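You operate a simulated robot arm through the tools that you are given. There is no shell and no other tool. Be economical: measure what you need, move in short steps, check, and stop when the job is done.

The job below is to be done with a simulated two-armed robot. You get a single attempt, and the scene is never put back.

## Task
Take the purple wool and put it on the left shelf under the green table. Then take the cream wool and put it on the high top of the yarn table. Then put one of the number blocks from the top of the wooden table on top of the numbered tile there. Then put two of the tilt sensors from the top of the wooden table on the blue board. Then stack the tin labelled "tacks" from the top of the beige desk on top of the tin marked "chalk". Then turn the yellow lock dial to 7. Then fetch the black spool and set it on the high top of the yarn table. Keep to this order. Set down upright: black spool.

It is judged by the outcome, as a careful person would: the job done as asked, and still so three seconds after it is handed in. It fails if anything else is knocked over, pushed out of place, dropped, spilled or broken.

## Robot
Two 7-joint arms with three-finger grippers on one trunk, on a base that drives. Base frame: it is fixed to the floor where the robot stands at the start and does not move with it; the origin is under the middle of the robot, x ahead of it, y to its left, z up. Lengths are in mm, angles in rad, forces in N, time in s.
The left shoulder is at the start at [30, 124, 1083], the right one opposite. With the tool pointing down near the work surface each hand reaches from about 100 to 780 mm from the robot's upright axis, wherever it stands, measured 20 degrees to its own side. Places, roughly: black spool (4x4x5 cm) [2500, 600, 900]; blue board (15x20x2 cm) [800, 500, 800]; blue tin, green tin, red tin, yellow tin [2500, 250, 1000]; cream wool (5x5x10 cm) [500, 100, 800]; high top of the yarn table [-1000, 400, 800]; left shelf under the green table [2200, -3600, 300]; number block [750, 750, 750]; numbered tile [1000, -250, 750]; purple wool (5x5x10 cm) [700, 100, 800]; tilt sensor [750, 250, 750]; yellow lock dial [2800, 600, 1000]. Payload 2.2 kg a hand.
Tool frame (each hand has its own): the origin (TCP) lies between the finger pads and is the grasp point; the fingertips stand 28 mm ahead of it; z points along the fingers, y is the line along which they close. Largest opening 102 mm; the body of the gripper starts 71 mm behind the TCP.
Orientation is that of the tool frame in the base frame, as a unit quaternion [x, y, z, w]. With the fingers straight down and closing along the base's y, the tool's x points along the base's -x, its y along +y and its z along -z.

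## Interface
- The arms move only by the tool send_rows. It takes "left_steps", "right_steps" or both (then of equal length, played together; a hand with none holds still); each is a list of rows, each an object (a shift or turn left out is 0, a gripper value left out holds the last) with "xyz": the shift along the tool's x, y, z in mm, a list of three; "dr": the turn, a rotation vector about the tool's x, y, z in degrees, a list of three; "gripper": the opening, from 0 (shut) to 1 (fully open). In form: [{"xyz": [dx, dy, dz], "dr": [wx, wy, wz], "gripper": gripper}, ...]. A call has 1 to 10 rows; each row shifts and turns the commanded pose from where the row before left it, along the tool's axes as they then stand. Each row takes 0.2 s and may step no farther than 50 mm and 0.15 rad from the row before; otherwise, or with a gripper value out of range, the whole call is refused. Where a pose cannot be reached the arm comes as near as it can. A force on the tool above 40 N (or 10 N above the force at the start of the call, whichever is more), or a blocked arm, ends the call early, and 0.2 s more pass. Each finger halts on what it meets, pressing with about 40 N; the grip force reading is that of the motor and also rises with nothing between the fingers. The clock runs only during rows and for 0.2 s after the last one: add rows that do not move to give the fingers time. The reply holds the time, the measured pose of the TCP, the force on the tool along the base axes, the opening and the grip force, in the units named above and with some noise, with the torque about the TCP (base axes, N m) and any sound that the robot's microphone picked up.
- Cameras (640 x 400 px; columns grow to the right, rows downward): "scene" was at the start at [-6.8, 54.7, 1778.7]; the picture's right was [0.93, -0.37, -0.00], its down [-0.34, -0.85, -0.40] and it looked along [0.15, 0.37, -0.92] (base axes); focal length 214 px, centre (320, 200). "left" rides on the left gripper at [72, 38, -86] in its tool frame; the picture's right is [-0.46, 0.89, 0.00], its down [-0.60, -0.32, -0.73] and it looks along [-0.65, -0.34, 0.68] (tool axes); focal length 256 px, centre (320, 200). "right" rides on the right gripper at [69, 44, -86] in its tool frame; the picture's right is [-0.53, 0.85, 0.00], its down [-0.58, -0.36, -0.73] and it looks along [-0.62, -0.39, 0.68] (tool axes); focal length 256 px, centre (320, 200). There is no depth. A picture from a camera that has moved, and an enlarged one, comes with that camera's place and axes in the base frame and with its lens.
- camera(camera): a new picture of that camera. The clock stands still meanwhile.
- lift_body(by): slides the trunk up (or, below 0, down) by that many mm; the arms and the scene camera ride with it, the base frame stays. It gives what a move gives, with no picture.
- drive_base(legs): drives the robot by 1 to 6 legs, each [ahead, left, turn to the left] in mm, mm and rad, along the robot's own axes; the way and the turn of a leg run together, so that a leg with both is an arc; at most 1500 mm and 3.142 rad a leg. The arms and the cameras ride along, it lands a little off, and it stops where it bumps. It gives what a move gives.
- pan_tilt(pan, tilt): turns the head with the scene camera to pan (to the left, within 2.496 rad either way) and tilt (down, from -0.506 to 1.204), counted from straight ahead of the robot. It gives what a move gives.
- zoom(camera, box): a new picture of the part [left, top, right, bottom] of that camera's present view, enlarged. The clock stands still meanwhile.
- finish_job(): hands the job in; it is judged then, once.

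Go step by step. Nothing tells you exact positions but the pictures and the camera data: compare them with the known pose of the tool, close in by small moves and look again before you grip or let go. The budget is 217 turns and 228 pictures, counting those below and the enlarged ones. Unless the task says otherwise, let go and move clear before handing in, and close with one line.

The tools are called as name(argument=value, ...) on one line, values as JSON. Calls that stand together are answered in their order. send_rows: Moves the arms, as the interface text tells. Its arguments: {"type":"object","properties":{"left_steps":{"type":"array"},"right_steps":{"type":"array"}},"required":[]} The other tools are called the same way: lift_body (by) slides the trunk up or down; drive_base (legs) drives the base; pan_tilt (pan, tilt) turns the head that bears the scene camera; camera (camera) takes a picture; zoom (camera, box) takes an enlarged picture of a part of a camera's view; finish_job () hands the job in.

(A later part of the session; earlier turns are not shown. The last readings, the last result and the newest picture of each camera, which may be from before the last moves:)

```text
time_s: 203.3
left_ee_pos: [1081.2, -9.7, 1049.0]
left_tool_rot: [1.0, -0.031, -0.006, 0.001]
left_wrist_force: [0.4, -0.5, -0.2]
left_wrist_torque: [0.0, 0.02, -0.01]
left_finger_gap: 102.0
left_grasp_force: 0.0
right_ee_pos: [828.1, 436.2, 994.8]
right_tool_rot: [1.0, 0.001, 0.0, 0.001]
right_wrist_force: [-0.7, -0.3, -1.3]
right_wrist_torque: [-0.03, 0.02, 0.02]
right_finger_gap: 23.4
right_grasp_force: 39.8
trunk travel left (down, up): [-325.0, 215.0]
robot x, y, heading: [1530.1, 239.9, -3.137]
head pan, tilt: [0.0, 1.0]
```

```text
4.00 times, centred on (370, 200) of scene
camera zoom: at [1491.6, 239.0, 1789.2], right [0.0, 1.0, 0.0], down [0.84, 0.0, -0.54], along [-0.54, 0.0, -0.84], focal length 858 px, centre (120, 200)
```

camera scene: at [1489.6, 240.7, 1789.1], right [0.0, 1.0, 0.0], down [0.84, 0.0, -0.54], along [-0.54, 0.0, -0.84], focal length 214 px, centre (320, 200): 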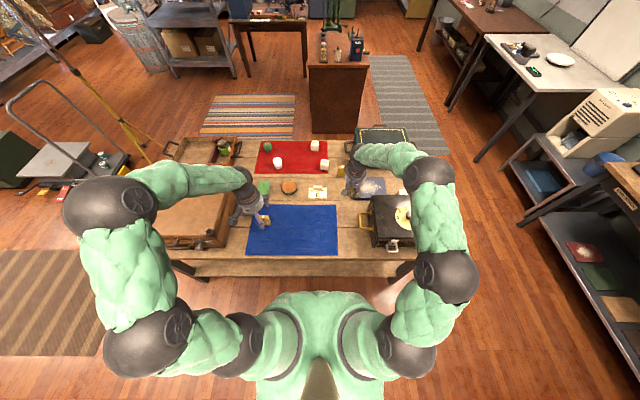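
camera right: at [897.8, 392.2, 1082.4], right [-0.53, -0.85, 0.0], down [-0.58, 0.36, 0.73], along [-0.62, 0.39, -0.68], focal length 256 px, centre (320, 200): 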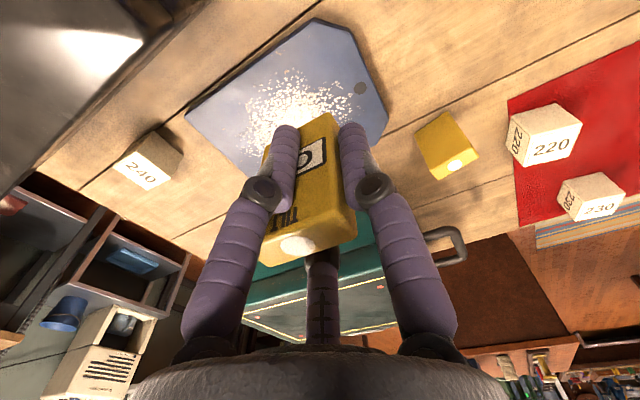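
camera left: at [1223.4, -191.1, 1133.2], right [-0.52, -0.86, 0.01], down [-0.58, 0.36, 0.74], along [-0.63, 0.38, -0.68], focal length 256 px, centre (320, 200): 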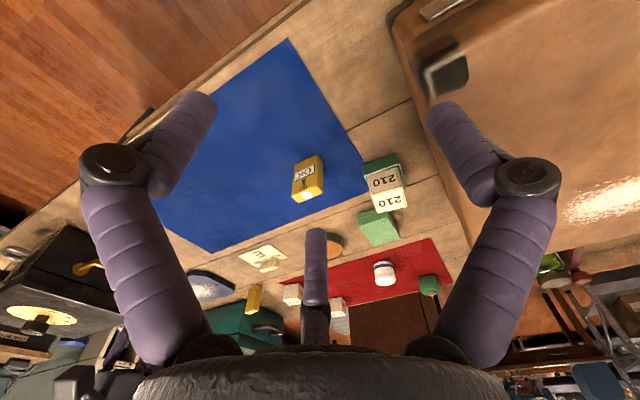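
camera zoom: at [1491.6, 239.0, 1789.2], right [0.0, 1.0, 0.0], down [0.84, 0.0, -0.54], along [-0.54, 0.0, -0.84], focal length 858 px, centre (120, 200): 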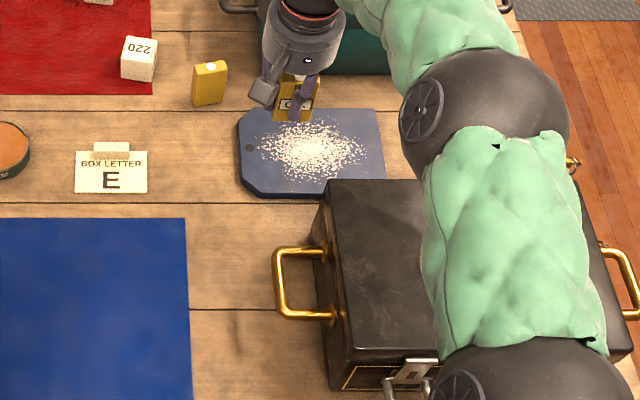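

Board corners and powder are clear: the left strip (y 405–450) is free. I nudge the base 35 mm nearer and move the sensor above [750,430].

drive_base(legs=[[35, 0, 0]])

send_rows(right_steps=[{"xyz": [-20, 8, 20]}, {"xyz": [-20, 8, 30]}, {}])

camera(camera="right")

zoom(camera="scene", box=[310, 130, 400, 205])

```text
time_s: 204.2
left_ee_pos: [1045.3, -9.9, 1047.8]
left_tool_rot: [1.0, -0.031, -0.003, 0.002]
left_wrist_force: [-0.5, 1.0, -0.3]
left_wrist_torque: [0.0, -0.03, 0.02]
left_finger_gap: 102.1
left_grasp_force: 0.0
right_ee_pos: [792.9, 434.7, 993.8]
right_tool_rot: [1.0, 0.002, 0.002, 0.001]
right_wrist_force: [-0.2, 0.5, -0.6]
right_wrist_torque: [-0.01, -0.05, -0.01]
right_finger_gap: 23.6
right_grasp_force: 40.0
trunk travel left (down, up): [-325.0, 215.0]
robot x, y, heading: [1494.5, 238.0, -3.14]
head pan, tilt: [0.0, 1.0]
```

```text
time_s: 204.9
left_ee_pos: [1048.5, -8.6, 1049.4]
left_tool_rot: [1.0, -0.03, -0.005, 0.001]
left_wrist_force: [0.7, 0.0, 0.8]
left_wrist_torque: [0.01, 0.06, 0.02]
left_finger_gap: 102.1
left_grasp_force: 0.0
right_ee_pos: [753.9, 418.4, 944.8]
right_tool_rot: [1.0, 0.002, 0.0, 0.0]
right_wrist_force: [-0.1, -0.2, -1.1]
right_wrist_torque: [-0.01, 0.05, 0.02]
right_finger_gap: 23.2
right_grasp_force: 40.1
trunk travel left (down, up): [-325.0, 215.0]
robot x, y, heading: [1498.9, 243.2, -3.14]
head pan, tilt: [0.0, 1.0]
```

```text
138 pictures are left
camera right: at [823.7, 374.4, 1031.3], right [-0.53, -0.85, 0.0], down [-0.58, 0.36, 0.73], along [-0.62, 0.39, -0.68], focal length 256 px, centre (320, 200)
```

right: 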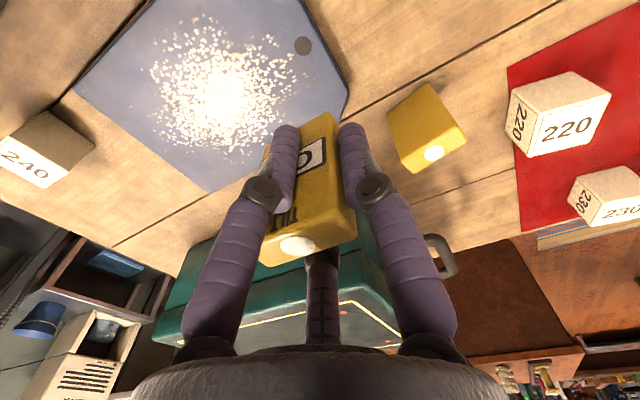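

```text
5.33 times, centred on (355, 168) of scene
camera zoom: at [1458.1, 239.1, 1789.3], right [0.0, 1.0, 0.0], down [0.84, 0.0, -0.54], along [-0.54, 0.0, -0.84], focal length 1144 px, centre (133, 373)
```

zoom: 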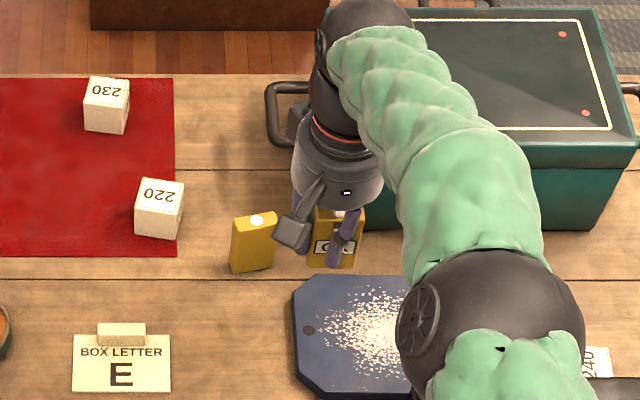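

I shift 6 mm inward and lower toward the board.

send_rows(right_steps=[{"xyz": [0, -7, 30]}, {"xyz": [0, 0, 30]}, {"xyz": [0, 0, 10]}, {}])

camera(camera="right")

zoom(camera="scene", box=[335, 165, 375, 205])

```text
time_s: 205.9
left_ee_pos: [1047.9, -9.5, 1047.6]
left_tool_rot: [1.0, -0.03, -0.005, 0.001]
left_wrist_force: [0.2, 0.9, -0.5]
left_wrist_torque: [-0.02, 0.02, 0.01]
left_finger_gap: 101.9
left_grasp_force: 0.1
right_ee_pos: [752.5, 425.3, 874.9]
right_tool_rot: [1.0, 0.002, 0.001, 0.0]
right_wrist_force: [0.0, -0.4, -0.5]
right_wrist_torque: [-0.01, 0.02, 0.0]
right_finger_gap: 23.4
right_grasp_force: 40.1
trunk travel left (down, up): [-325.0, 215.0]
robot x, y, heading: [1494.9, 236.3, -3.139]
head pan, tilt: [0.0, 1.0]
```

```text
136 pictures are left
camera right: at [822.0, 382.4, 961.3], right [-0.53, -0.85, 0.0], down [-0.58, 0.36, 0.73], along [-0.62, 0.39, -0.68], focal length 256 px, centre (320, 200)
```

right: 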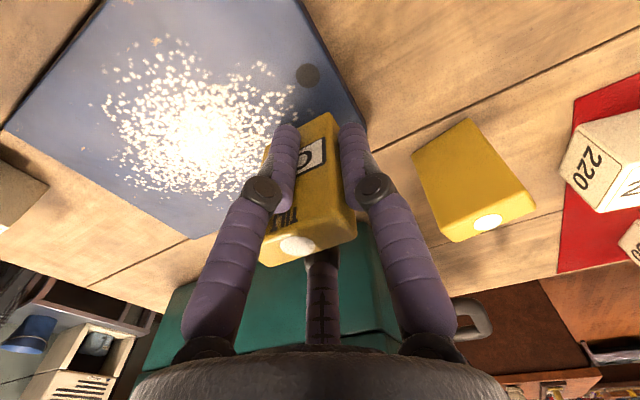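

```text
10.00 times, centred on (355, 185) of scene
camera zoom: at [1456.0, 238.7, 1789.2], right [0.0, 1.0, 0.0], down [0.84, 0.0, -0.54], along [-0.54, 0.0, -0.84], focal length 2145 px, centre (-30, 350)
```

zoom: 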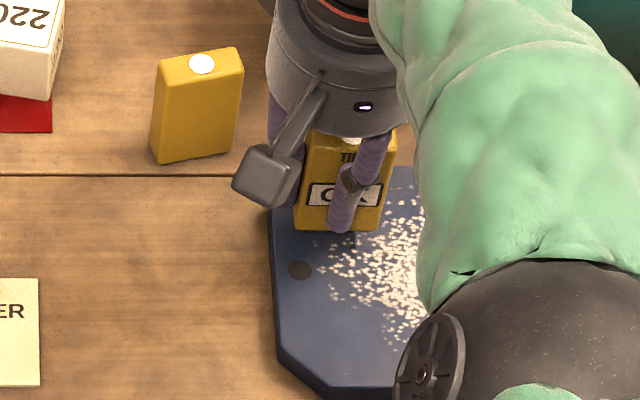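

Well placed over the board's far-left corner. Lowering in small steps.

send_rows(right_steps=[{"xyz": [0, 0, 5]}, {}])

send_rows(right_steps=[{"xyz": [0, 0, 3]}, {}])

send_rows(right_steps=[{"xyz": [0, 0, 2]}, {}])

```text
time_s: 206.6
left_ee_pos: [1046.7, -9.1, 1047.0]
left_tool_rot: [0.999, -0.031, -0.005, 0.002]
left_wrist_force: [0.4, 0.4, 0.2]
left_wrist_torque: [0.0, -0.01, 0.0]
left_finger_gap: 101.8
left_grasp_force: 0.0
right_ee_pos: [753.1, 426.2, 869.8]
right_tool_rot: [1.0, 0.003, 0.001, 0.001]
right_wrist_force: [0.6, 0.1, -0.7]
right_wrist_torque: [0.0, 0.0, 0.04]
right_finger_gap: 23.4
right_grasp_force: 40.0
trunk travel left (down, up): [-325.0, 215.0]
robot x, y, heading: [1494.6, 236.0, -3.141]
head pan, tilt: [0.0, 1.0]
```

```text
time_s: 207.2
left_ee_pos: [1047.2, -9.1, 1048.6]
left_tool_rot: [0.999, -0.031, -0.006, 0.002]
left_wrist_force: [0.2, -0.2, -0.5]
left_wrist_torque: [0.02, -0.03, 0.04]
left_finger_gap: 102.0
left_grasp_force: 0.1
right_ee_pos: [752.4, 426.6, 866.4]
right_tool_rot: [1.0, 0.001, 0.001, 0.001]
right_wrist_force: [0.6, 0.3, -1.4]
right_wrist_torque: [-0.04, 0.03, 0.0]
right_finger_gap: 23.4
right_grasp_force: 39.9
trunk travel left (down, up): [-325.0, 215.0]
robot x, y, heading: [1497.2, 239.4, -3.139]
head pan, tilt: [0.0, 1.0]
```

```text
time_s: 207.8
left_ee_pos: [1047.1, -9.9, 1048.1]
left_tool_rot: [1.0, -0.031, -0.006, 0.002]
left_wrist_force: [0.4, -0.6, -0.5]
left_wrist_torque: [0.02, 0.01, -0.01]
left_finger_gap: 102.1
left_grasp_force: 0.0
right_ee_pos: [753.5, 425.9, 864.0]
right_tool_rot: [1.0, 0.001, 0.001, 0.001]
right_wrist_force: [0.7, -0.8, -1.0]
right_wrist_torque: [-0.03, -0.03, 0.01]
right_finger_gap: 23.3
right_grasp_force: 40.1
trunk travel left (down, up): [-325.0, 215.0]
robot x, y, heading: [1491.1, 239.9, -3.136]
head pan, tilt: [0.0, 1.0]
```

send_rows(right_steps=[{"xyz": [0, 0, 2]}, {}])

send_rows(right_steps=[{"xyz": [0, 0, 2]}, {}])

zoom(camera="scene", box=[335, 165, 375, 205])

```text
time_s: 208.3
left_ee_pos: [1047.4, -9.9, 1048.3]
left_tool_rot: [1.0, -0.03, -0.006, 0.002]
left_wrist_force: [-0.3, 0.2, 0.1]
left_wrist_torque: [0.0, 0.0, 0.03]
left_finger_gap: 102.1
left_grasp_force: 0.1
right_ee_pos: [753.5, 426.5, 863.0]
right_tool_rot: [1.0, 0.001, 0.0, 0.002]
right_wrist_force: [-0.1, 0.0, -0.3]
right_wrist_torque: [0.02, -0.02, -0.01]
right_finger_gap: 23.4
right_grasp_force: 40.7
trunk travel left (down, up): [-325.0, 215.0]
robot x, y, heading: [1496.0, 239.8, -3.135]
head pan, tilt: [0.0, 1.0]
```

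```text
time_s: 208.9
left_ee_pos: [1046.8, -9.1, 1047.3]
left_tool_rot: [1.0, -0.03, -0.005, 0.002]
left_wrist_force: [0.4, 0.1, 0.0]
left_wrist_torque: [0.0, 0.01, -0.03]
left_finger_gap: 102.1
left_grasp_force: 0.1
right_ee_pos: [754.6, 426.5, 859.9]
right_tool_rot: [1.0, 0.002, 0.001, 0.001]
right_wrist_force: [0.5, -0.5, -0.8]
right_wrist_torque: [-0.01, 0.04, -0.03]
right_finger_gap: 23.5
right_grasp_force: 40.2
trunk travel left (down, up): [-325.0, 215.0]
robot x, y, heading: [1493.9, 240.0, -3.138]
head pan, tilt: [0.0, 1.0]
```

```text
10.00 times, centred on (355, 185) of scene
camera zoom: at [1456.0, 238.8, 1789.2], right [0.0, 1.0, 0.0], down [0.84, 0.0, -0.54], along [-0.54, 0.0, -0.84], focal length 2145 px, centre (-30, 350)
```

zoom: 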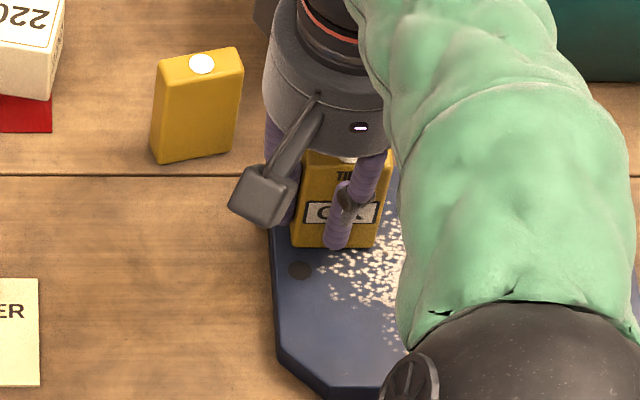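

send_rows(right_steps=[{"xyz": [0, 0, 2]}, {}])

send_rows(right_steps=[{"xyz": [0, 0, 2]}, {}])

send_rows(right_steps=[{"xyz": [0, 0, 2]}, {}])

```text
time_s: 209.6
left_ee_pos: [1048.7, -9.8, 1048.0]
left_tool_rot: [1.0, -0.031, -0.005, 0.001]
left_wrist_force: [0.1, 0.2, 0.0]
left_wrist_torque: [0.02, 0.01, 0.03]
left_finger_gap: 102.1
left_grasp_force: 0.0
right_ee_pos: [754.9, 427.0, 860.1]
right_tool_rot: [1.0, 0.002, -0.001, 0.001]
right_wrist_force: [0.2, -0.4, 5.5]
right_wrist_torque: [-0.1, 0.0, 0.03]
right_finger_gap: 23.3
right_grasp_force: 40.1
trunk travel left (down, up): [-325.0, 215.0]
robot x, y, heading: [1494.4, 239.7, -3.14]
head pan, tilt: [0.0, 1.0]
```

```text
time_s: 210.2
left_ee_pos: [1048.5, -10.1, 1048.0]
left_tool_rot: [1.0, -0.031, -0.006, 0.001]
left_wrist_force: [-0.2, -0.8, -0.3]
left_wrist_torque: [0.02, 0.0, 0.03]
left_finger_gap: 102.0
left_grasp_force: 0.0
right_ee_pos: [754.6, 427.4, 859.8]
right_tool_rot: [1.0, 0.002, -0.004, 0.001]
right_wrist_force: [-2.9, -1.2, 17.0]
right_wrist_torque: [-0.25, 0.03, -0.05]
right_finger_gap: 23.4
right_grasp_force: 40.3
trunk travel left (down, up): [-325.0, 215.0]
robot x, y, heading: [1493.9, 237.9, -3.136]
head pan, tilt: [0.0, 1.0]
```

```text
time_s: 210.8
left_ee_pos: [1048.0, -9.1, 1048.7]
left_tool_rot: [1.0, -0.031, -0.005, 0.001]
left_wrist_force: [0.3, -0.4, 0.1]
left_wrist_torque: [0.01, -0.01, -0.02]
left_finger_gap: 101.9
left_grasp_force: 0.0
right_ee_pos: [755.4, 426.9, 859.2]
right_tool_rot: [1.0, 0.003, -0.003, 0.0]
right_wrist_force: [-5.2, -1.8, 29.5]
right_wrist_torque: [-0.36, 0.14, -0.01]
right_finger_gap: 23.5
right_grasp_force: 40.3
trunk travel left (down, up): [-325.0, 215.0]
robot x, y, heading: [1492.1, 239.1, -3.14]
head pan, tilt: [0.0, 1.0]
```

In contact. I relax, open, and rise.

send_rows(right_steps=[{"xyz": [0, 0, -4]}, {"gripper": 0.35}, {"gripper": 0.55}, {}, {}])

zoom(camera="right", box=[160, 40, 480, 300])

zoom(camera="scene", box=[335, 165, 375, 205])

```text
time_s: 211.9
left_ee_pos: [1046.9, -8.3, 1048.3]
left_tool_rot: [0.999, -0.031, -0.005, 0.001]
left_wrist_force: [0.2, -0.1, -0.5]
left_wrist_torque: [-0.01, -0.01, -0.01]
left_finger_gap: 102.0
left_grasp_force: 0.1
right_ee_pos: [755.5, 426.4, 858.9]
right_tool_rot: [1.0, 0.003, 0.0, 0.001]
right_wrist_force: [0.4, -0.6, -0.5]
right_wrist_torque: [-0.01, 0.01, -0.03]
right_finger_gap: 56.2
right_grasp_force: 0.0
trunk travel left (down, up): [-325.0, 215.0]
robot x, y, heading: [1493.6, 241.9, -3.139]
head pan, tilt: [0.0, 1.0]
```

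```text
1.54 times, centred on (320, 170) of right
camera zoom: at [824.0, 382.0, 945.3], right [-0.53, -0.85, 0.0], down [-0.58, 0.36, 0.73], along [-0.62, 0.39, -0.68], focal length 394 px, centre (320, 246)
```

zoom: 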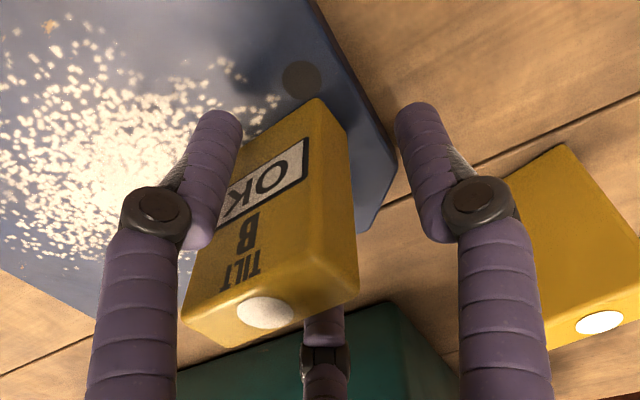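

```text
10.00 times, centred on (355, 185) of scene
camera zoom: at [1456.0, 238.8, 1789.1], right [0.0, 1.0, 0.0], down [0.84, 0.0, -0.54], along [-0.54, 0.0, -0.84], focal length 2145 px, centre (-30, 350)
```

zoom: 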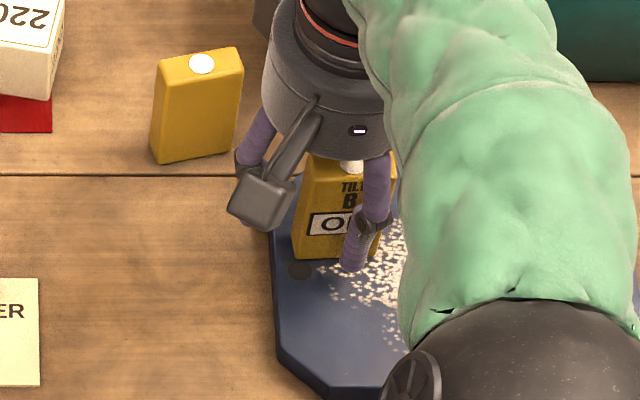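

Sensor B stands on the board. I rise, and go for sensor A with the closing line turned to match its sides.

send_rows(right_steps=[{"xyz": [0, 0, -25]}, {"xyz": [0, 0, -45]}, {"xyz": [0, 0, -45]}, {"xyz": [40, 10, -10], "gripper": 1}, {"xyz": [40, 20, 0]}, {"xyz": [40, 20, 0]}, {"xyz": [40, 20, 0]}, {"xyz": [40, 0, 0]}, {}])

send_rows(right_steps=[{"dr": [0, 0, -8]}, {"dr": [0, 0, -8]}, {"dr": [0, 0, -8]}, {"dr": [0, 0, -8]}, {}])

drive_base(legs=[[-80, 220, 0]])

camera(camera="right")

zoom(camera="scene", box=[250, 130, 450, 255])

```text
time_s: 213.9
left_ee_pos: [1046.5, -9.0, 1049.5]
left_tool_rot: [0.999, -0.032, -0.005, 0.001]
left_wrist_force: [-0.5, -0.8, -0.3]
left_wrist_torque: [0.0, -0.03, 0.04]
left_finger_gap: 101.8
left_grasp_force: 0.0
right_ee_pos: [953.5, 356.8, 982.6]
right_tool_rot: [1.0, 0.001, 0.001, 0.001]
right_wrist_force: [-0.6, -0.9, -0.3]
right_wrist_torque: [0.0, -0.02, -0.02]
right_finger_gap: 102.0
right_grasp_force: 0.0
trunk travel left (down, up): [-325.0, 215.0]
robot x, y, heading: [1494.7, 236.5, -3.141]
head pan, tilt: [0.0, 1.0]
```

```text
time_s: 215.2
left_ee_pos: [1047.2, -8.8, 1048.3]
left_tool_rot: [1.0, -0.031, -0.006, 0.002]
left_wrist_force: [0.3, 0.6, -0.7]
left_wrist_torque: [-0.01, -0.01, 0.01]
left_finger_gap: 102.2
left_grasp_force: 0.1
right_ee_pos: [954.1, 357.1, 984.6]
right_tool_rot: [0.961, 0.278, 0.0, 0.001]
right_wrist_force: [-0.4, 1.1, -0.3]
right_wrist_torque: [0.0, -0.02, -0.01]
right_finger_gap: 102.1
right_grasp_force: 0.0
trunk travel left (down, up): [-325.0, 215.0]
robot x, y, heading: [1495.0, 241.2, -3.14]
head pan, tilt: [0.0, 1.0]
```

```text
time_s: 216.9
left_ee_pos: [1127.7, -227.2, 1047.8]
left_tool_rot: [0.999, -0.034, -0.006, 0.001]
left_wrist_force: [0.7, -0.9, -0.6]
left_wrist_torque: [0.04, 0.03, 0.03]
left_finger_gap: 102.0
left_grasp_force: 0.1
right_ee_pos: [1035.1, 139.6, 983.3]
right_tool_rot: [0.961, 0.275, -0.001, 0.001]
right_wrist_force: [-0.5, -0.7, 0.3]
right_wrist_torque: [0.02, 0.01, -0.02]
right_finger_gap: 101.8
right_grasp_force: 0.1
trunk travel left (down, up): [-325.0, 215.0]
robot x, y, heading: [1580.6, 22.2, 3.138]
head pan, tilt: [0.0, 1.0]
```

```text
131 pictures are left
camera right: at [1116.9, 138.4, 1071.4], right [-0.01, -1.0, 0.0], down [-0.68, 0.0, 0.73], along [-0.73, 0.0, -0.68], focal length 256 px, centre (320, 200)
```

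right: 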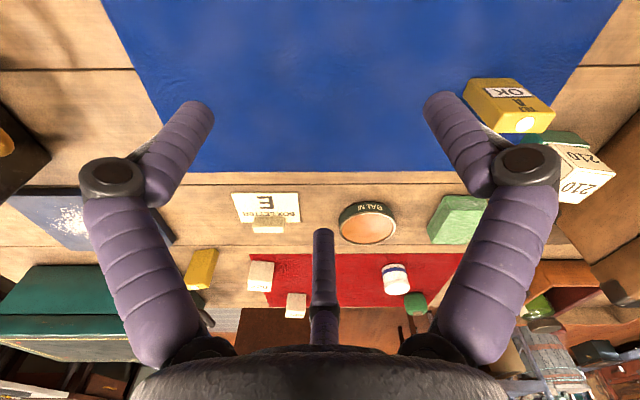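

```text
3.20 times, centred on (350, 192) of scene
camera zoom: at [1537.4, 18.5, 1789.2], right [0.0, 1.0, 0.0], down [0.84, 0.0, -0.54], along [-0.54, 0.0, -0.84], focal length 686 px, centre (224, 224)
```

zoom: 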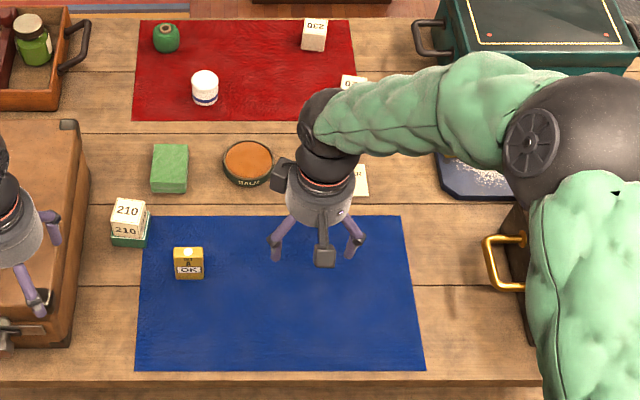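

The closing line is now along y. Sensor A is at ≈[1000,-38]; I move above it.

send_rows(right_steps=[{"xyz": [-31, 33, 12]}, {"xyz": [-31, 33, 12]}, {"xyz": [-31, 33, 12]}, {"xyz": [-31, 33, 12]}, {}])

camera(camera="right")

camera(camera="scene")

```text
time_s: 218.1
left_ee_pos: [1125.9, -225.3, 1048.5]
left_tool_rot: [0.999, -0.034, -0.005, 0.001]
left_wrist_force: [0.7, 0.5, -0.1]
left_wrist_torque: [-0.03, -0.02, 0.03]
left_finger_gap: 101.9
left_grasp_force: 0.1
right_ee_pos: [1001.9, -37.1, 936.5]
right_tool_rot: [0.961, 0.275, 0.001, 0.001]
right_wrist_force: [0.4, -0.2, 0.4]
right_wrist_torque: [-0.03, 0.04, -0.03]
right_finger_gap: 102.1
right_grasp_force: 0.1
trunk travel left (down, up): [-325.0, 215.0]
robot x, y, heading: [1579.6, 19.6, 3.14]
head pan, tilt: [0.0, 1.0]
```

```text
129 pictures are left
camera right: at [1082.8, -38.6, 1022.8], right [-0.01, -1.0, 0.0], down [-0.68, 0.01, 0.73], along [-0.73, 0.0, -0.68], focal length 256 px, centre (320, 200)
```

right: 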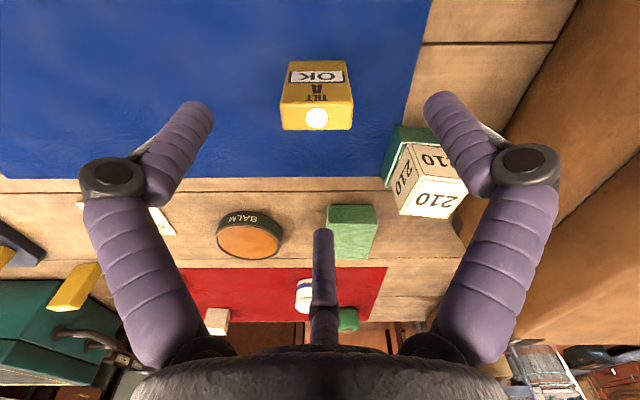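

```text
128 pictures are left
camera scene: at [1537.4, 21.3, 1789.2], right [0.0, 1.0, 0.0], down [0.84, 0.0, -0.54], along [-0.54, 0.0, -0.84], focal length 214 px, centre (320, 200)
```

scene: 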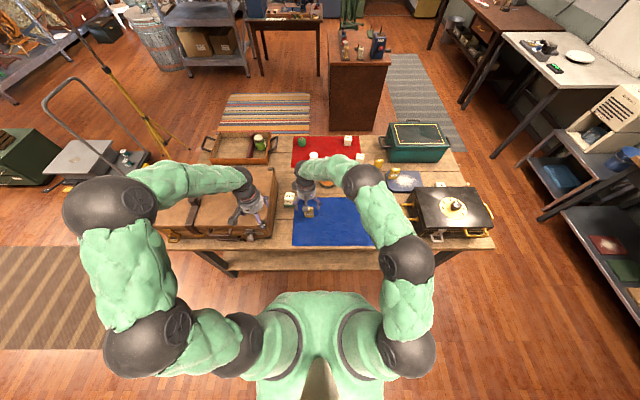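

Centered. I descend, grip, and lift.

send_rows(right_steps=[{"xyz": [-2, -1, 45]}, {"xyz": [0, 0, 46]}, {}, {"gripper": 0}, {}, {}, {}])

send_rows(right_steps=[{"xyz": [0, 0, -20]}, {"xyz": [0, 0, -40]}, {"xyz": [0, 0, -45]}, {"xyz": [0, 0, -45]}, {}])

zoom(camera="right", box=[160, 40, 480, 300])

```text
time_s: 219.7
left_ee_pos: [1126.6, -226.1, 1048.9]
left_tool_rot: [0.999, -0.033, -0.005, 0.002]
left_wrist_force: [-0.4, -0.3, 0.0]
left_wrist_torque: [-0.02, 0.01, -0.03]
left_finger_gap: 102.1
left_grasp_force: 0.1
right_ee_pos: [999.9, -41.5, 845.3]
right_tool_rot: [0.961, 0.275, 0.0, 0.001]
right_wrist_force: [0.4, -0.7, -0.3]
right_wrist_torque: [0.02, -0.01, 0.04]
right_finger_gap: 24.0
right_grasp_force: 40.1
trunk travel left (down, up): [-325.0, 215.0]
robot x, y, heading: [1574.3, 22.6, 3.142]
head pan, tilt: [0.0, 1.0]
```

```text
time_s: 220.9
left_ee_pos: [1126.2, -226.0, 1047.1]
left_tool_rot: [0.999, -0.033, -0.004, 0.002]
left_wrist_force: [1.0, 0.0, -0.1]
left_wrist_torque: [-0.01, 0.0, 0.04]
left_finger_gap: 102.1
left_grasp_force: 0.0
right_ee_pos: [996.9, -38.2, 993.5]
right_tool_rot: [0.961, 0.275, 0.001, 0.001]
right_wrist_force: [0.1, -0.2, -1.4]
right_wrist_torque: [0.01, -0.03, 0.02]
right_finger_gap: 23.8
right_grasp_force: 40.0
trunk travel left (down, up): [-325.0, 215.0]
robot x, y, heading: [1572.1, 17.4, 3.142]
head pan, tilt: [0.0, 1.0]
```

```text
1.54 times, centred on (320, 170) of right
camera zoom: at [1078.3, -39.5, 1080.9], right [-0.01, -1.0, 0.0], down [-0.68, 0.0, 0.73], along [-0.73, 0.0, -0.68], focal length 394 px, centre (320, 246)
```

zoom: 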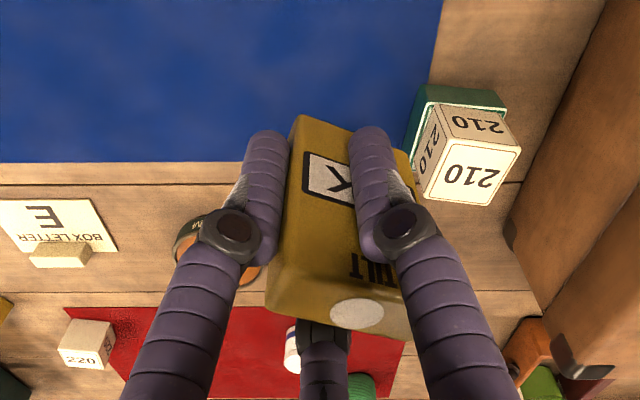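

The gap is again 24 mm, so I inspect from the scene camera.

zoom(camera="scene", box=[290, 170, 330, 210])

zoom(camera="left", box=[0, 0, 640, 400])

```text
10.00 times, centred on (310, 190) of scene
camera zoom: at [1535.9, 19.6, 1789.1], right [0.0, 1.0, 0.0], down [0.84, 0.0, -0.54], along [-0.54, 0.0, -0.84], focal length 2145 px, centre (420, 300)
```

zoom: 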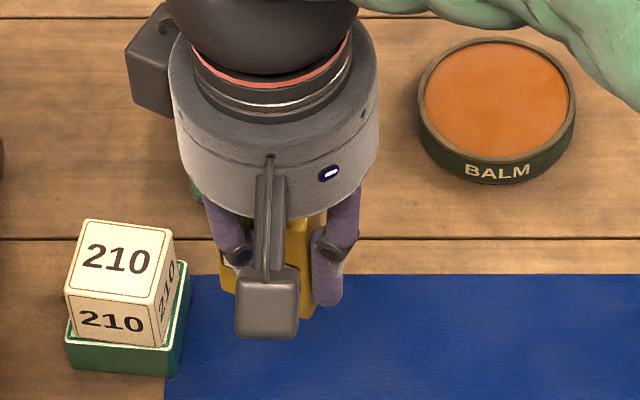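

```text
1.00 times, centred on (320, 200) of left (not enlarged: the box is as wide or as high as the picture)
camera zoom: at [1197.2, -269.1, 1133.1], right [-0.52, -0.85, 0.01], down [-0.57, 0.36, 0.74], along [-0.63, 0.38, -0.68], focal length 256 px, centre (320, 200)
```

zoom: 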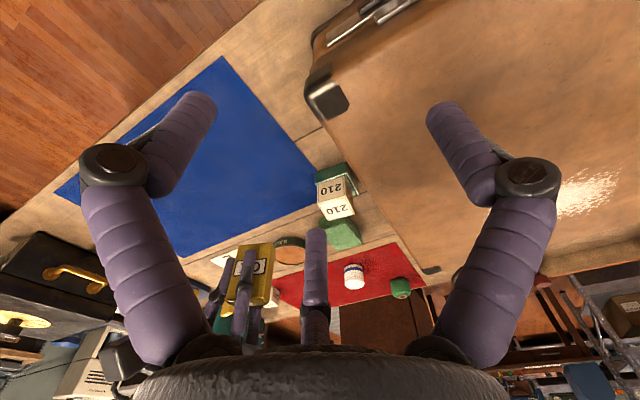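

The sensor is held upright, though turned ~20°. I drive back beside the board, carry it over, and square it.

drive_base(legs=[[77, -220, 0]])

send_rows(right_steps=[{"xyz": [7.4, -48, 0]}, {"xyz": [7.4, -48, 0]}, {"xyz": [7.4, -48, 0]}, {"xyz": [7.4, -48, 0]}, {"xyz": [7.4, -48, 0]}, {"xyz": [7.4, -48, 0]}, {"dr": [0, 0, -6.5]}, {"dr": [0, 0, -6.5]}, {"dr": [0, 0, -6.5]}, {}])

camera(camera="right")

zoom(camera="scene", box=[310, 130, 400, 205])

```text
time_s: 222.7
left_ee_pos: [1049.5, -2.6, 1048.4]
left_tool_rot: [0.999, -0.032, -0.004, 0.002]
left_wrist_force: [-0.6, 0.5, 0.2]
left_wrist_torque: [-0.02, -0.01, -0.01]
left_finger_gap: 102.1
left_grasp_force: 0.0
right_ee_pos: [918.9, 185.5, 993.3]
right_tool_rot: [0.961, 0.277, 0.001, 0.001]
right_wrist_force: [-0.1, 0.4, -0.8]
right_wrist_torque: [0.01, -0.03, -0.02]
right_finger_gap: 24.0
right_grasp_force: 39.7
trunk travel left (down, up): [-325.0, 215.0]
robot x, y, heading: [1491.5, 243.5, -3.144]
head pan, tilt: [0.0, 1.0]
```

```text
time_s: 224.9
left_ee_pos: [1051.5, -2.2, 1047.8]
left_tool_rot: [0.999, -0.032, -0.005, 0.002]
left_wrist_force: [-0.2, 0.6, 0.5]
left_wrist_torque: [0.01, 0.01, 0.01]
left_finger_gap: 102.1
left_grasp_force: 0.0
right_ee_pos: [804.3, 451.2, 992.7]
right_tool_rot: [0.9, 0.436, 0.0, 0.001]
right_wrist_force: [-0.1, 0.2, -0.7]
right_wrist_torque: [0.01, 0.02, 0.04]
right_finger_gap: 23.6
right_grasp_force: 40.3
trunk travel left (down, up): [-325.0, 215.0]
robot x, y, heading: [1496.6, 239.7, -3.141]
head pan, tilt: [0.0, 1.0]
```

```text
124 pictures are left
camera right: at [880.7, 477.7, 1080.0], right [0.33, -0.94, 0.0], down [-0.64, -0.23, 0.73], along [-0.69, -0.24, -0.68], focal length 256 px, centre (320, 200)
```

right: 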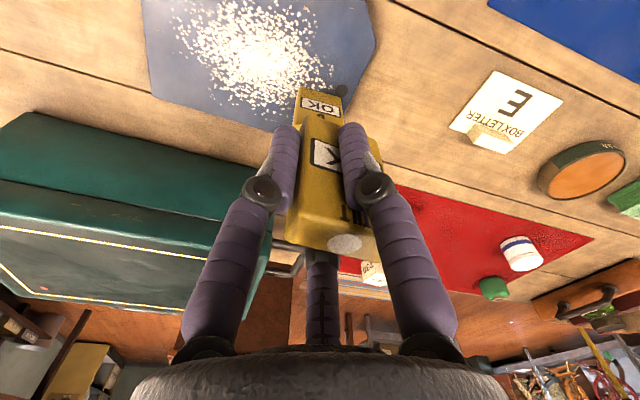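

```text
5.33 times, centred on (355, 168) of scene
camera zoom: at [1459.0, 243.6, 1789.2], right [0.0, 1.0, 0.0], down [0.84, 0.0, -0.54], along [-0.54, 0.0, -0.84], focal length 1144 px, centre (133, 373)
```

zoom: 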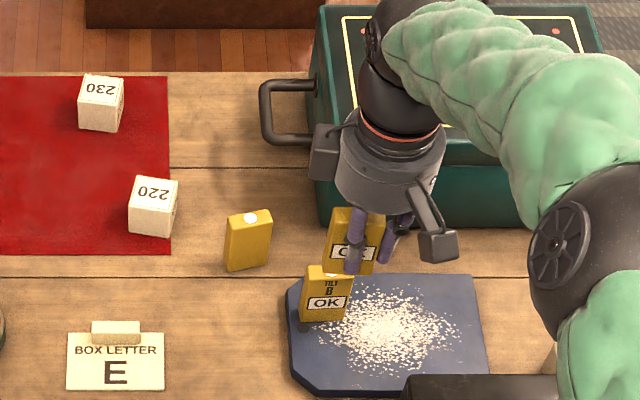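

Sensor B stands fine. I shift A to about [822,445], clear of B, and lower partway.

send_rows(right_steps=[{"xyz": [19, 14.3, 0]}, {"xyz": [0, 0, 40]}, {"xyz": [0, 0, 40]}, {"xyz": [0, 0, 35]}, {}])

camera(camera="right")

zoom(camera="scene", box=[335, 165, 395, 215])

```text
time_s: 226.1
left_ee_pos: [1051.0, -3.3, 1049.1]
left_tool_rot: [0.999, -0.032, -0.006, 0.001]
left_wrist_force: [1.1, 0.9, 0.5]
left_wrist_torque: [0.0, 0.02, -0.02]
left_finger_gap: 102.2
left_grasp_force: 0.2
right_ee_pos: [830.3, 458.4, 878.8]
right_tool_rot: [0.9, 0.435, 0.0, 0.0]
right_wrist_force: [0.4, -0.6, -0.5]
right_wrist_torque: [0.01, 0.01, 0.01]
right_finger_gap: 23.5
right_grasp_force: 40.2
trunk travel left (down, up): [-325.0, 215.0]
robot x, y, heading: [1495.9, 241.6, -3.142]
head pan, tilt: [0.0, 1.0]
```

```text
122 pictures are left
camera right: at [907.5, 483.9, 965.2], right [0.33, -0.94, 0.0], down [-0.64, -0.22, 0.73], along [-0.69, -0.24, -0.68], focal length 256 px, centre (320, 200)
```

right: 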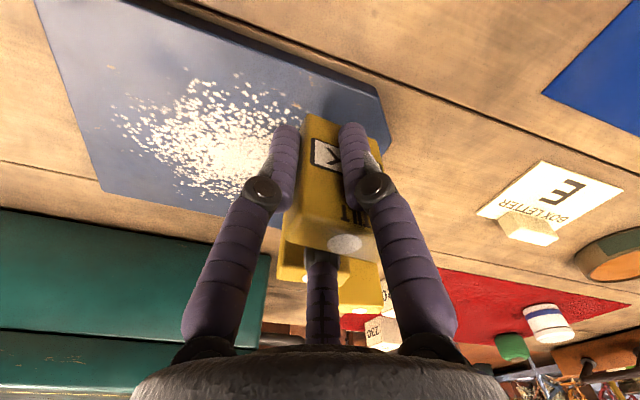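

```text
8.00 times, centred on (365, 190) of scene
camera zoom: at [1460.1, 243.2, 1789.2], right [0.0, 1.0, 0.0], down [0.84, 0.0, -0.54], along [-0.54, 0.0, -0.84], focal length 1716 px, centre (-40, 280)
```

zoom: 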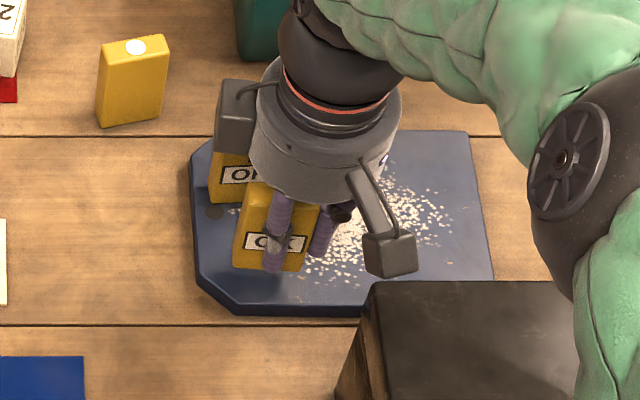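

Good position. Lowering to contact (expected ≈861).

send_rows(right_steps=[{"xyz": [0, 0, 8]}, {"xyz": [0, 0, 5]}, {}])

send_rows(right_steps=[{"xyz": [0, 0, 2.5]}, {}])

send_rows(right_steps=[{"xyz": [0, 0, 2.5]}, {}])

send_rows(right_steps=[{"xyz": [0, 0, 2]}, {}])

```text
time_s: 226.9
left_ee_pos: [1049.5, -3.7, 1048.9]
left_tool_rot: [0.999, -0.033, -0.005, 0.001]
left_wrist_force: [-0.7, -0.1, -0.5]
left_wrist_torque: [0.0, 0.0, 0.01]
left_finger_gap: 101.7
left_grasp_force: 0.1
right_ee_pos: [828.1, 456.8, 864.5]
right_tool_rot: [0.9, 0.435, 0.0, 0.001]
right_wrist_force: [0.7, -0.5, -0.2]
right_wrist_torque: [0.0, 0.03, -0.01]
right_finger_gap: 23.6
right_grasp_force: 40.3
trunk travel left (down, up): [-325.0, 215.0]
robot x, y, heading: [1497.3, 246.0, -3.138]
head pan, tilt: [0.0, 1.0]
```

```text
time_s: 227.5
left_ee_pos: [1049.9, -2.2, 1048.4]
left_tool_rot: [0.999, -0.032, -0.006, 0.002]
left_wrist_force: [0.7, 0.3, 0.1]
left_wrist_torque: [-0.02, -0.03, -0.01]
left_finger_gap: 101.9
left_grasp_force: 0.0
right_ee_pos: [827.6, 458.0, 862.9]
right_tool_rot: [0.9, 0.436, 0.0, 0.001]
right_wrist_force: [-0.3, 0.1, -1.0]
right_wrist_torque: [-0.01, 0.01, -0.01]
right_finger_gap: 23.5
right_grasp_force: 39.9
trunk travel left (down, up): [-325.0, 215.0]
robot x, y, heading: [1500.4, 248.0, -3.134]
head pan, tilt: [0.0, 1.0]
```

```text
time_s: 228.1
left_ee_pos: [1050.3, -2.7, 1049.2]
left_tool_rot: [0.999, -0.033, -0.006, 0.002]
left_wrist_force: [0.3, -0.6, 0.4]
left_wrist_torque: [0.01, 0.03, -0.02]
left_finger_gap: 101.9
left_grasp_force: 0.1
right_ee_pos: [828.3, 458.4, 861.0]
right_tool_rot: [0.9, 0.435, 0.0, 0.002]
right_wrist_force: [0.0, -1.1, 2.5]
right_wrist_torque: [0.02, -0.03, -0.04]
right_finger_gap: 23.7
right_grasp_force: 39.7
trunk travel left (down, up): [-325.0, 215.0]
robot x, y, heading: [1496.0, 240.7, -3.145]
head pan, tilt: [0.0, 1.0]
```

```text
time_s: 228.7
left_ee_pos: [1050.7, -4.0, 1050.1]
left_tool_rot: [0.999, -0.032, -0.005, 0.002]
left_wrist_force: [0.1, 0.6, -0.2]
left_wrist_torque: [0.03, -0.01, -0.03]
left_finger_gap: 102.3
left_grasp_force: 0.1
right_ee_pos: [826.8, 457.1, 860.1]
right_tool_rot: [0.9, 0.435, -0.001, -0.001]
right_wrist_force: [2.5, 0.0, 14.6]
right_wrist_torque: [0.21, -0.19, 0.0]
right_finger_gap: 23.6
right_grasp_force: 40.3
trunk travel left (down, up): [-325.0, 215.0]
robot x, y, heading: [1499.9, 242.8, -3.139]
head pan, tilt: [0.0, 1.0]
```

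Contact. Relax, open moderately, and check before rising.

send_rows(right_steps=[{"xyz": [0, 0, -1.5]}, {"gripper": 0.35}, {"gripper": 0.5}, {}, {"xyz": [0, 0, -20]}, {"xyz": [0, 0, -40]}, {"xyz": [0, 0, -45]}, {"xyz": [0, 0, -30]}, {}])

camera(camera="right")

zoom(camera="scene", box=[310, 130, 400, 205])

```text
time_s: 230.7
left_ee_pos: [1049.7, -3.1, 1048.3]
left_tool_rot: [0.999, -0.032, -0.004, 0.002]
left_wrist_force: [-0.8, -0.5, 0.1]
left_wrist_torque: [-0.04, 0.02, -0.03]
left_finger_gap: 102.2
left_grasp_force: 0.1
right_ee_pos: [826.7, 457.6, 996.2]
right_tool_rot: [0.9, 0.435, 0.001, 0.001]
right_wrist_force: [-0.7, 0.1, 0.1]
right_wrist_torque: [0.01, -0.04, 0.01]
right_finger_gap: 51.1
right_grasp_force: 0.2
trunk travel left (down, up): [-325.0, 215.0]
robot x, y, heading: [1499.3, 245.9, -3.14]
head pan, tilt: [0.0, 1.0]
```

```text
120 pictures are left
camera right: at [903.6, 484.9, 1082.5], right [0.33, -0.94, 0.0], down [-0.65, -0.22, 0.73], along [-0.69, -0.24, -0.68], focal length 256 px, centre (320, 200)
```

right: 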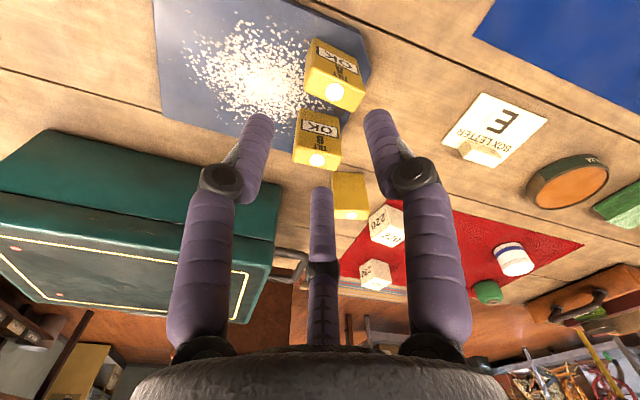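

```text
5.33 times, centred on (355, 168) of scene
camera zoom: at [1458.9, 243.4, 1789.1], right [0.0, 1.0, 0.0], down [0.84, 0.0, -0.54], along [-0.54, 0.0, -0.84], focal length 1144 px, centre (133, 373)
```

zoom: 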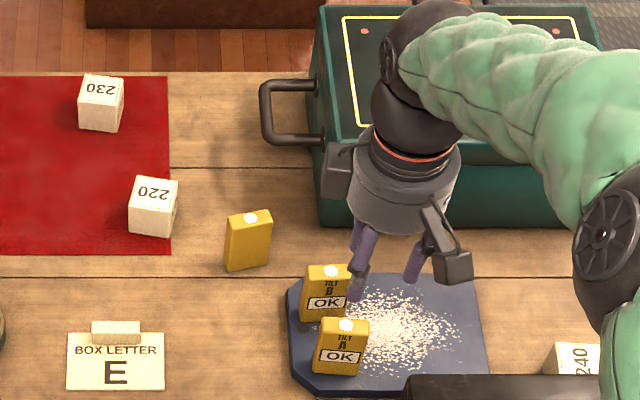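

Both sensors stand upright on the blue board. I withdraw the right hand high and restore its yaw.

send_rows(right_steps=[{"xyz": [0, 0, -45]}, {"xyz": [0, 0, -45]}, {"xyz": [-5, 40, 0]}, {"xyz": [-5, 40, 0]}, {"xyz": [26, 33, 0]}, {"xyz": [26, 33, 0]}, {"xyz": [26, 33, 0]}, {"xyz": [26, 33, 0]}, {"xyz": [0, 0, 0], "gripper": 1}])

send_rows(right_steps=[{"dr": [0, 0, 7.4]}, {"dr": [0, 0, 7.4]}, {"dr": [0, 0, 7.4]}, {"dr": [0, 0, 7.4]}, {"dr": [0, 0, 7.4]}, {"dr": [0, 0, 7.4]}, {"dr": [0, 0, 7.3]}, {}])

drive_base(legs=[[-180, 0, 0], [0, 0, 1.57], [0, 0, 1.57]])

pan_tilt(pan=0.0, tilt=0.7)

camera(camera="scene")

```text
time_s: 232.7
left_ee_pos: [1048.5, -2.3, 1047.4]
left_tool_rot: [0.999, -0.033, -0.004, 0.002]
left_wrist_force: [0.3, -0.9, 0.0]
left_wrist_torque: [0.01, -0.01, -0.03]
left_finger_gap: 102.1
left_grasp_force: 0.0
right_ee_pos: [1052.5, 398.7, 1086.1]
right_tool_rot: [0.9, 0.435, 0.001, 0.0]
right_wrist_force: [-1.2, -0.8, -0.2]
right_wrist_torque: [0.0, -0.02, 0.02]
right_finger_gap: 102.0
right_grasp_force: 0.1
trunk travel left (down, up): [-325.0, 215.0]
robot x, y, heading: [1494.9, 241.0, -3.139]
head pan, tilt: [0.0, 1.0]
```

```text
time_s: 234.5
left_ee_pos: [1049.9, -2.8, 1048.5]
left_tool_rot: [0.999, -0.032, -0.005, 0.002]
left_wrist_force: [-0.6, -0.3, -0.2]
left_wrist_torque: [0.0, 0.0, -0.03]
left_finger_gap: 102.2
left_grasp_force: 0.0
right_ee_pos: [1052.2, 399.6, 1085.1]
right_tool_rot: [1.0, -0.002, 0.001, 0.002]
right_wrist_force: [0.0, 0.6, 0.5]
right_wrist_torque: [0.01, 0.03, 0.03]
right_finger_gap: 101.9
right_grasp_force: 0.0
trunk travel left (down, up): [-325.0, 215.0]
robot x, y, heading: [1494.5, 244.9, -3.133]
head pan, tilt: [0.0, 1.0]
```

```text
time_s: 243.7
left_ee_pos: [2115.5, 507.0, 1048.9]
left_tool_rot: [0.014, 1.0, 0.002, 0.005]
left_wrist_force: [-0.1, -0.6, 0.2]
left_wrist_torque: [-0.01, -0.02, 0.03]
left_finger_gap: 102.1
left_grasp_force: 0.0
right_ee_pos: [2128.4, 105.0, 1086.0]
right_tool_rot: [-0.018, 1.0, 0.0, 0.0]
right_wrist_force: [-0.3, -1.0, 0.1]
right_wrist_torque: [0.03, 0.02, 0.0]
right_finger_gap: 102.2
right_grasp_force: 0.1
trunk travel left (down, up): [-325.0, 215.0]
robot x, y, heading: [1675.8, 244.4, 0.039]
head pan, tilt: [0.0, 1.0]
```

```text
time_s: 244.5
left_ee_pos: [2115.8, 506.6, 1048.2]
left_tool_rot: [0.014, 1.0, 0.002, 0.006]
left_wrist_force: [0.3, -0.3, -0.1]
left_wrist_torque: [-0.05, 0.02, -0.03]
left_finger_gap: 101.7
left_grasp_force: 0.1
right_ee_pos: [2129.3, 102.6, 1086.0]
right_tool_rot: [-0.018, 1.0, 0.0, -0.001]
right_wrist_force: [-0.6, 0.2, 2.0]
right_wrist_torque: [0.0, 0.01, -0.03]
right_finger_gap: 101.9
right_grasp_force: 0.1
trunk travel left (down, up): [-325.0, 215.0]
robot x, y, heading: [1677.4, 242.2, 0.041]
head pan, tilt: [0.0, 0.7]
```

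```text
118 pictures are left
camera scene: at [1733.8, 245.9, 1812.5], right [0.04, -1.0, 0.0], down [-0.64, -0.02, -0.76], along [0.76, 0.03, -0.64], focal length 214 px, centre (320, 200)
```

scene: 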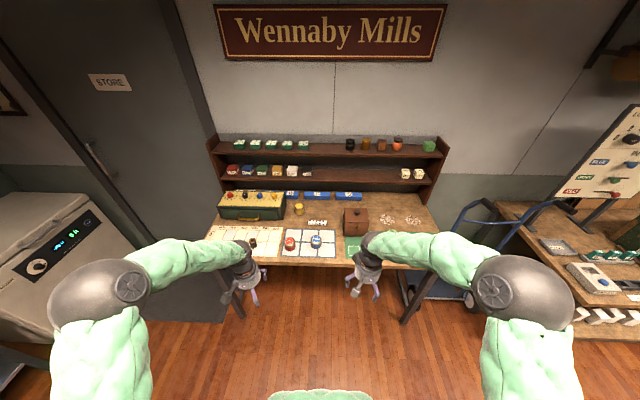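

I zoom on the desk to read the tin labels and find the lock dial and spool.

zoom(camera="scene", box=[200, 185, 330, 265])

zoom(camera="scene", box=[320, 185, 450, 265])

zoom(camera="scene", box=[200, 125, 330, 205])

zoom(camera="scene", box=[320, 125, 450, 205])

```text
4.92 times, centred on (265, 225) of scene
camera zoom: at [1733.8, 245.9, 1812.5], right [0.04, -1.0, 0.0], down [-0.64, -0.02, -0.76], along [0.76, 0.03, -0.64], focal length 1056 px, centre (591, 77)
```

zoom: 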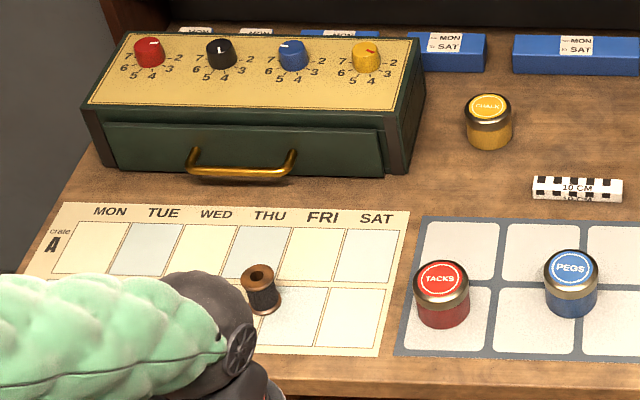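

```text
4.92 times, centred on (385, 225) of scene
camera zoom: at [1733.8, 245.9, 1812.5], right [0.04, -1.0, 0.0], down [-0.64, -0.02, -0.76], along [0.76, 0.03, -0.64], focal length 1056 px, centre (0, 77)
```

zoom: 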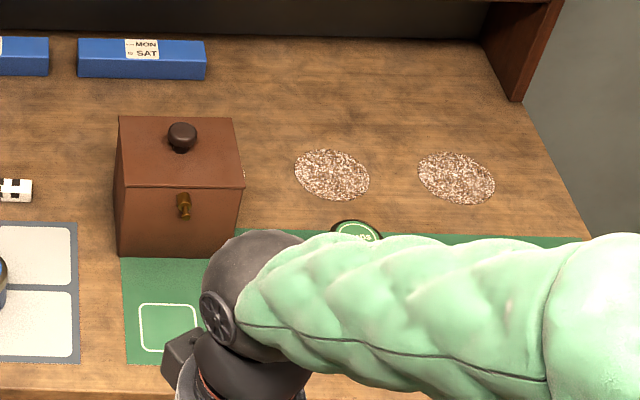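

```text
4.92 times, centred on (265, 165) of scene
camera zoom: at [1733.8, 245.9, 1812.5], right [0.04, -1.0, 0.0], down [-0.64, -0.02, -0.76], along [0.76, 0.03, -0.64], focal length 1056 px, centre (591, 372)
```

zoom: 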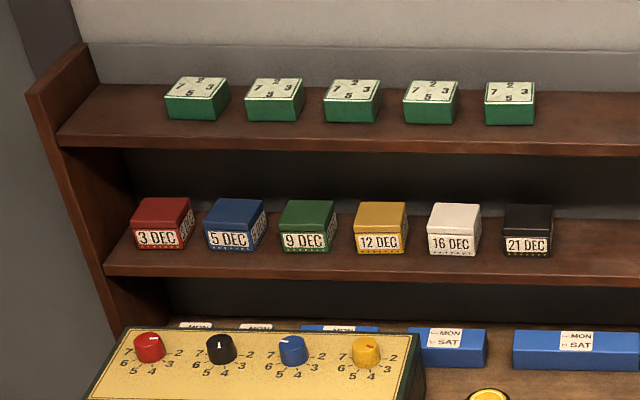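

```text
4.92 times, centred on (385, 165) of scene
camera zoom: at [1733.8, 245.9, 1812.5], right [0.04, -1.0, 0.0], down [-0.64, -0.02, -0.76], along [0.76, 0.03, -0.64], focal length 1056 px, centre (0, 372)
```

zoom: 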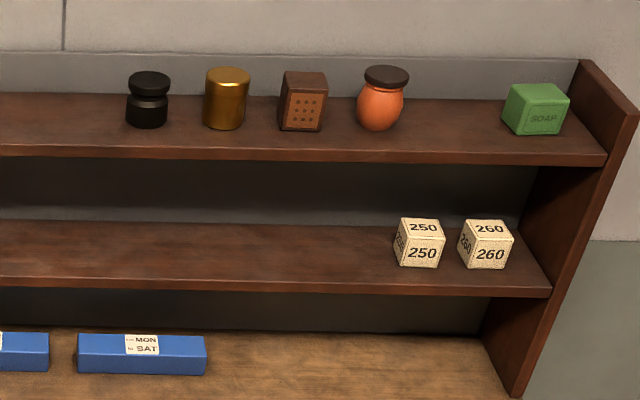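

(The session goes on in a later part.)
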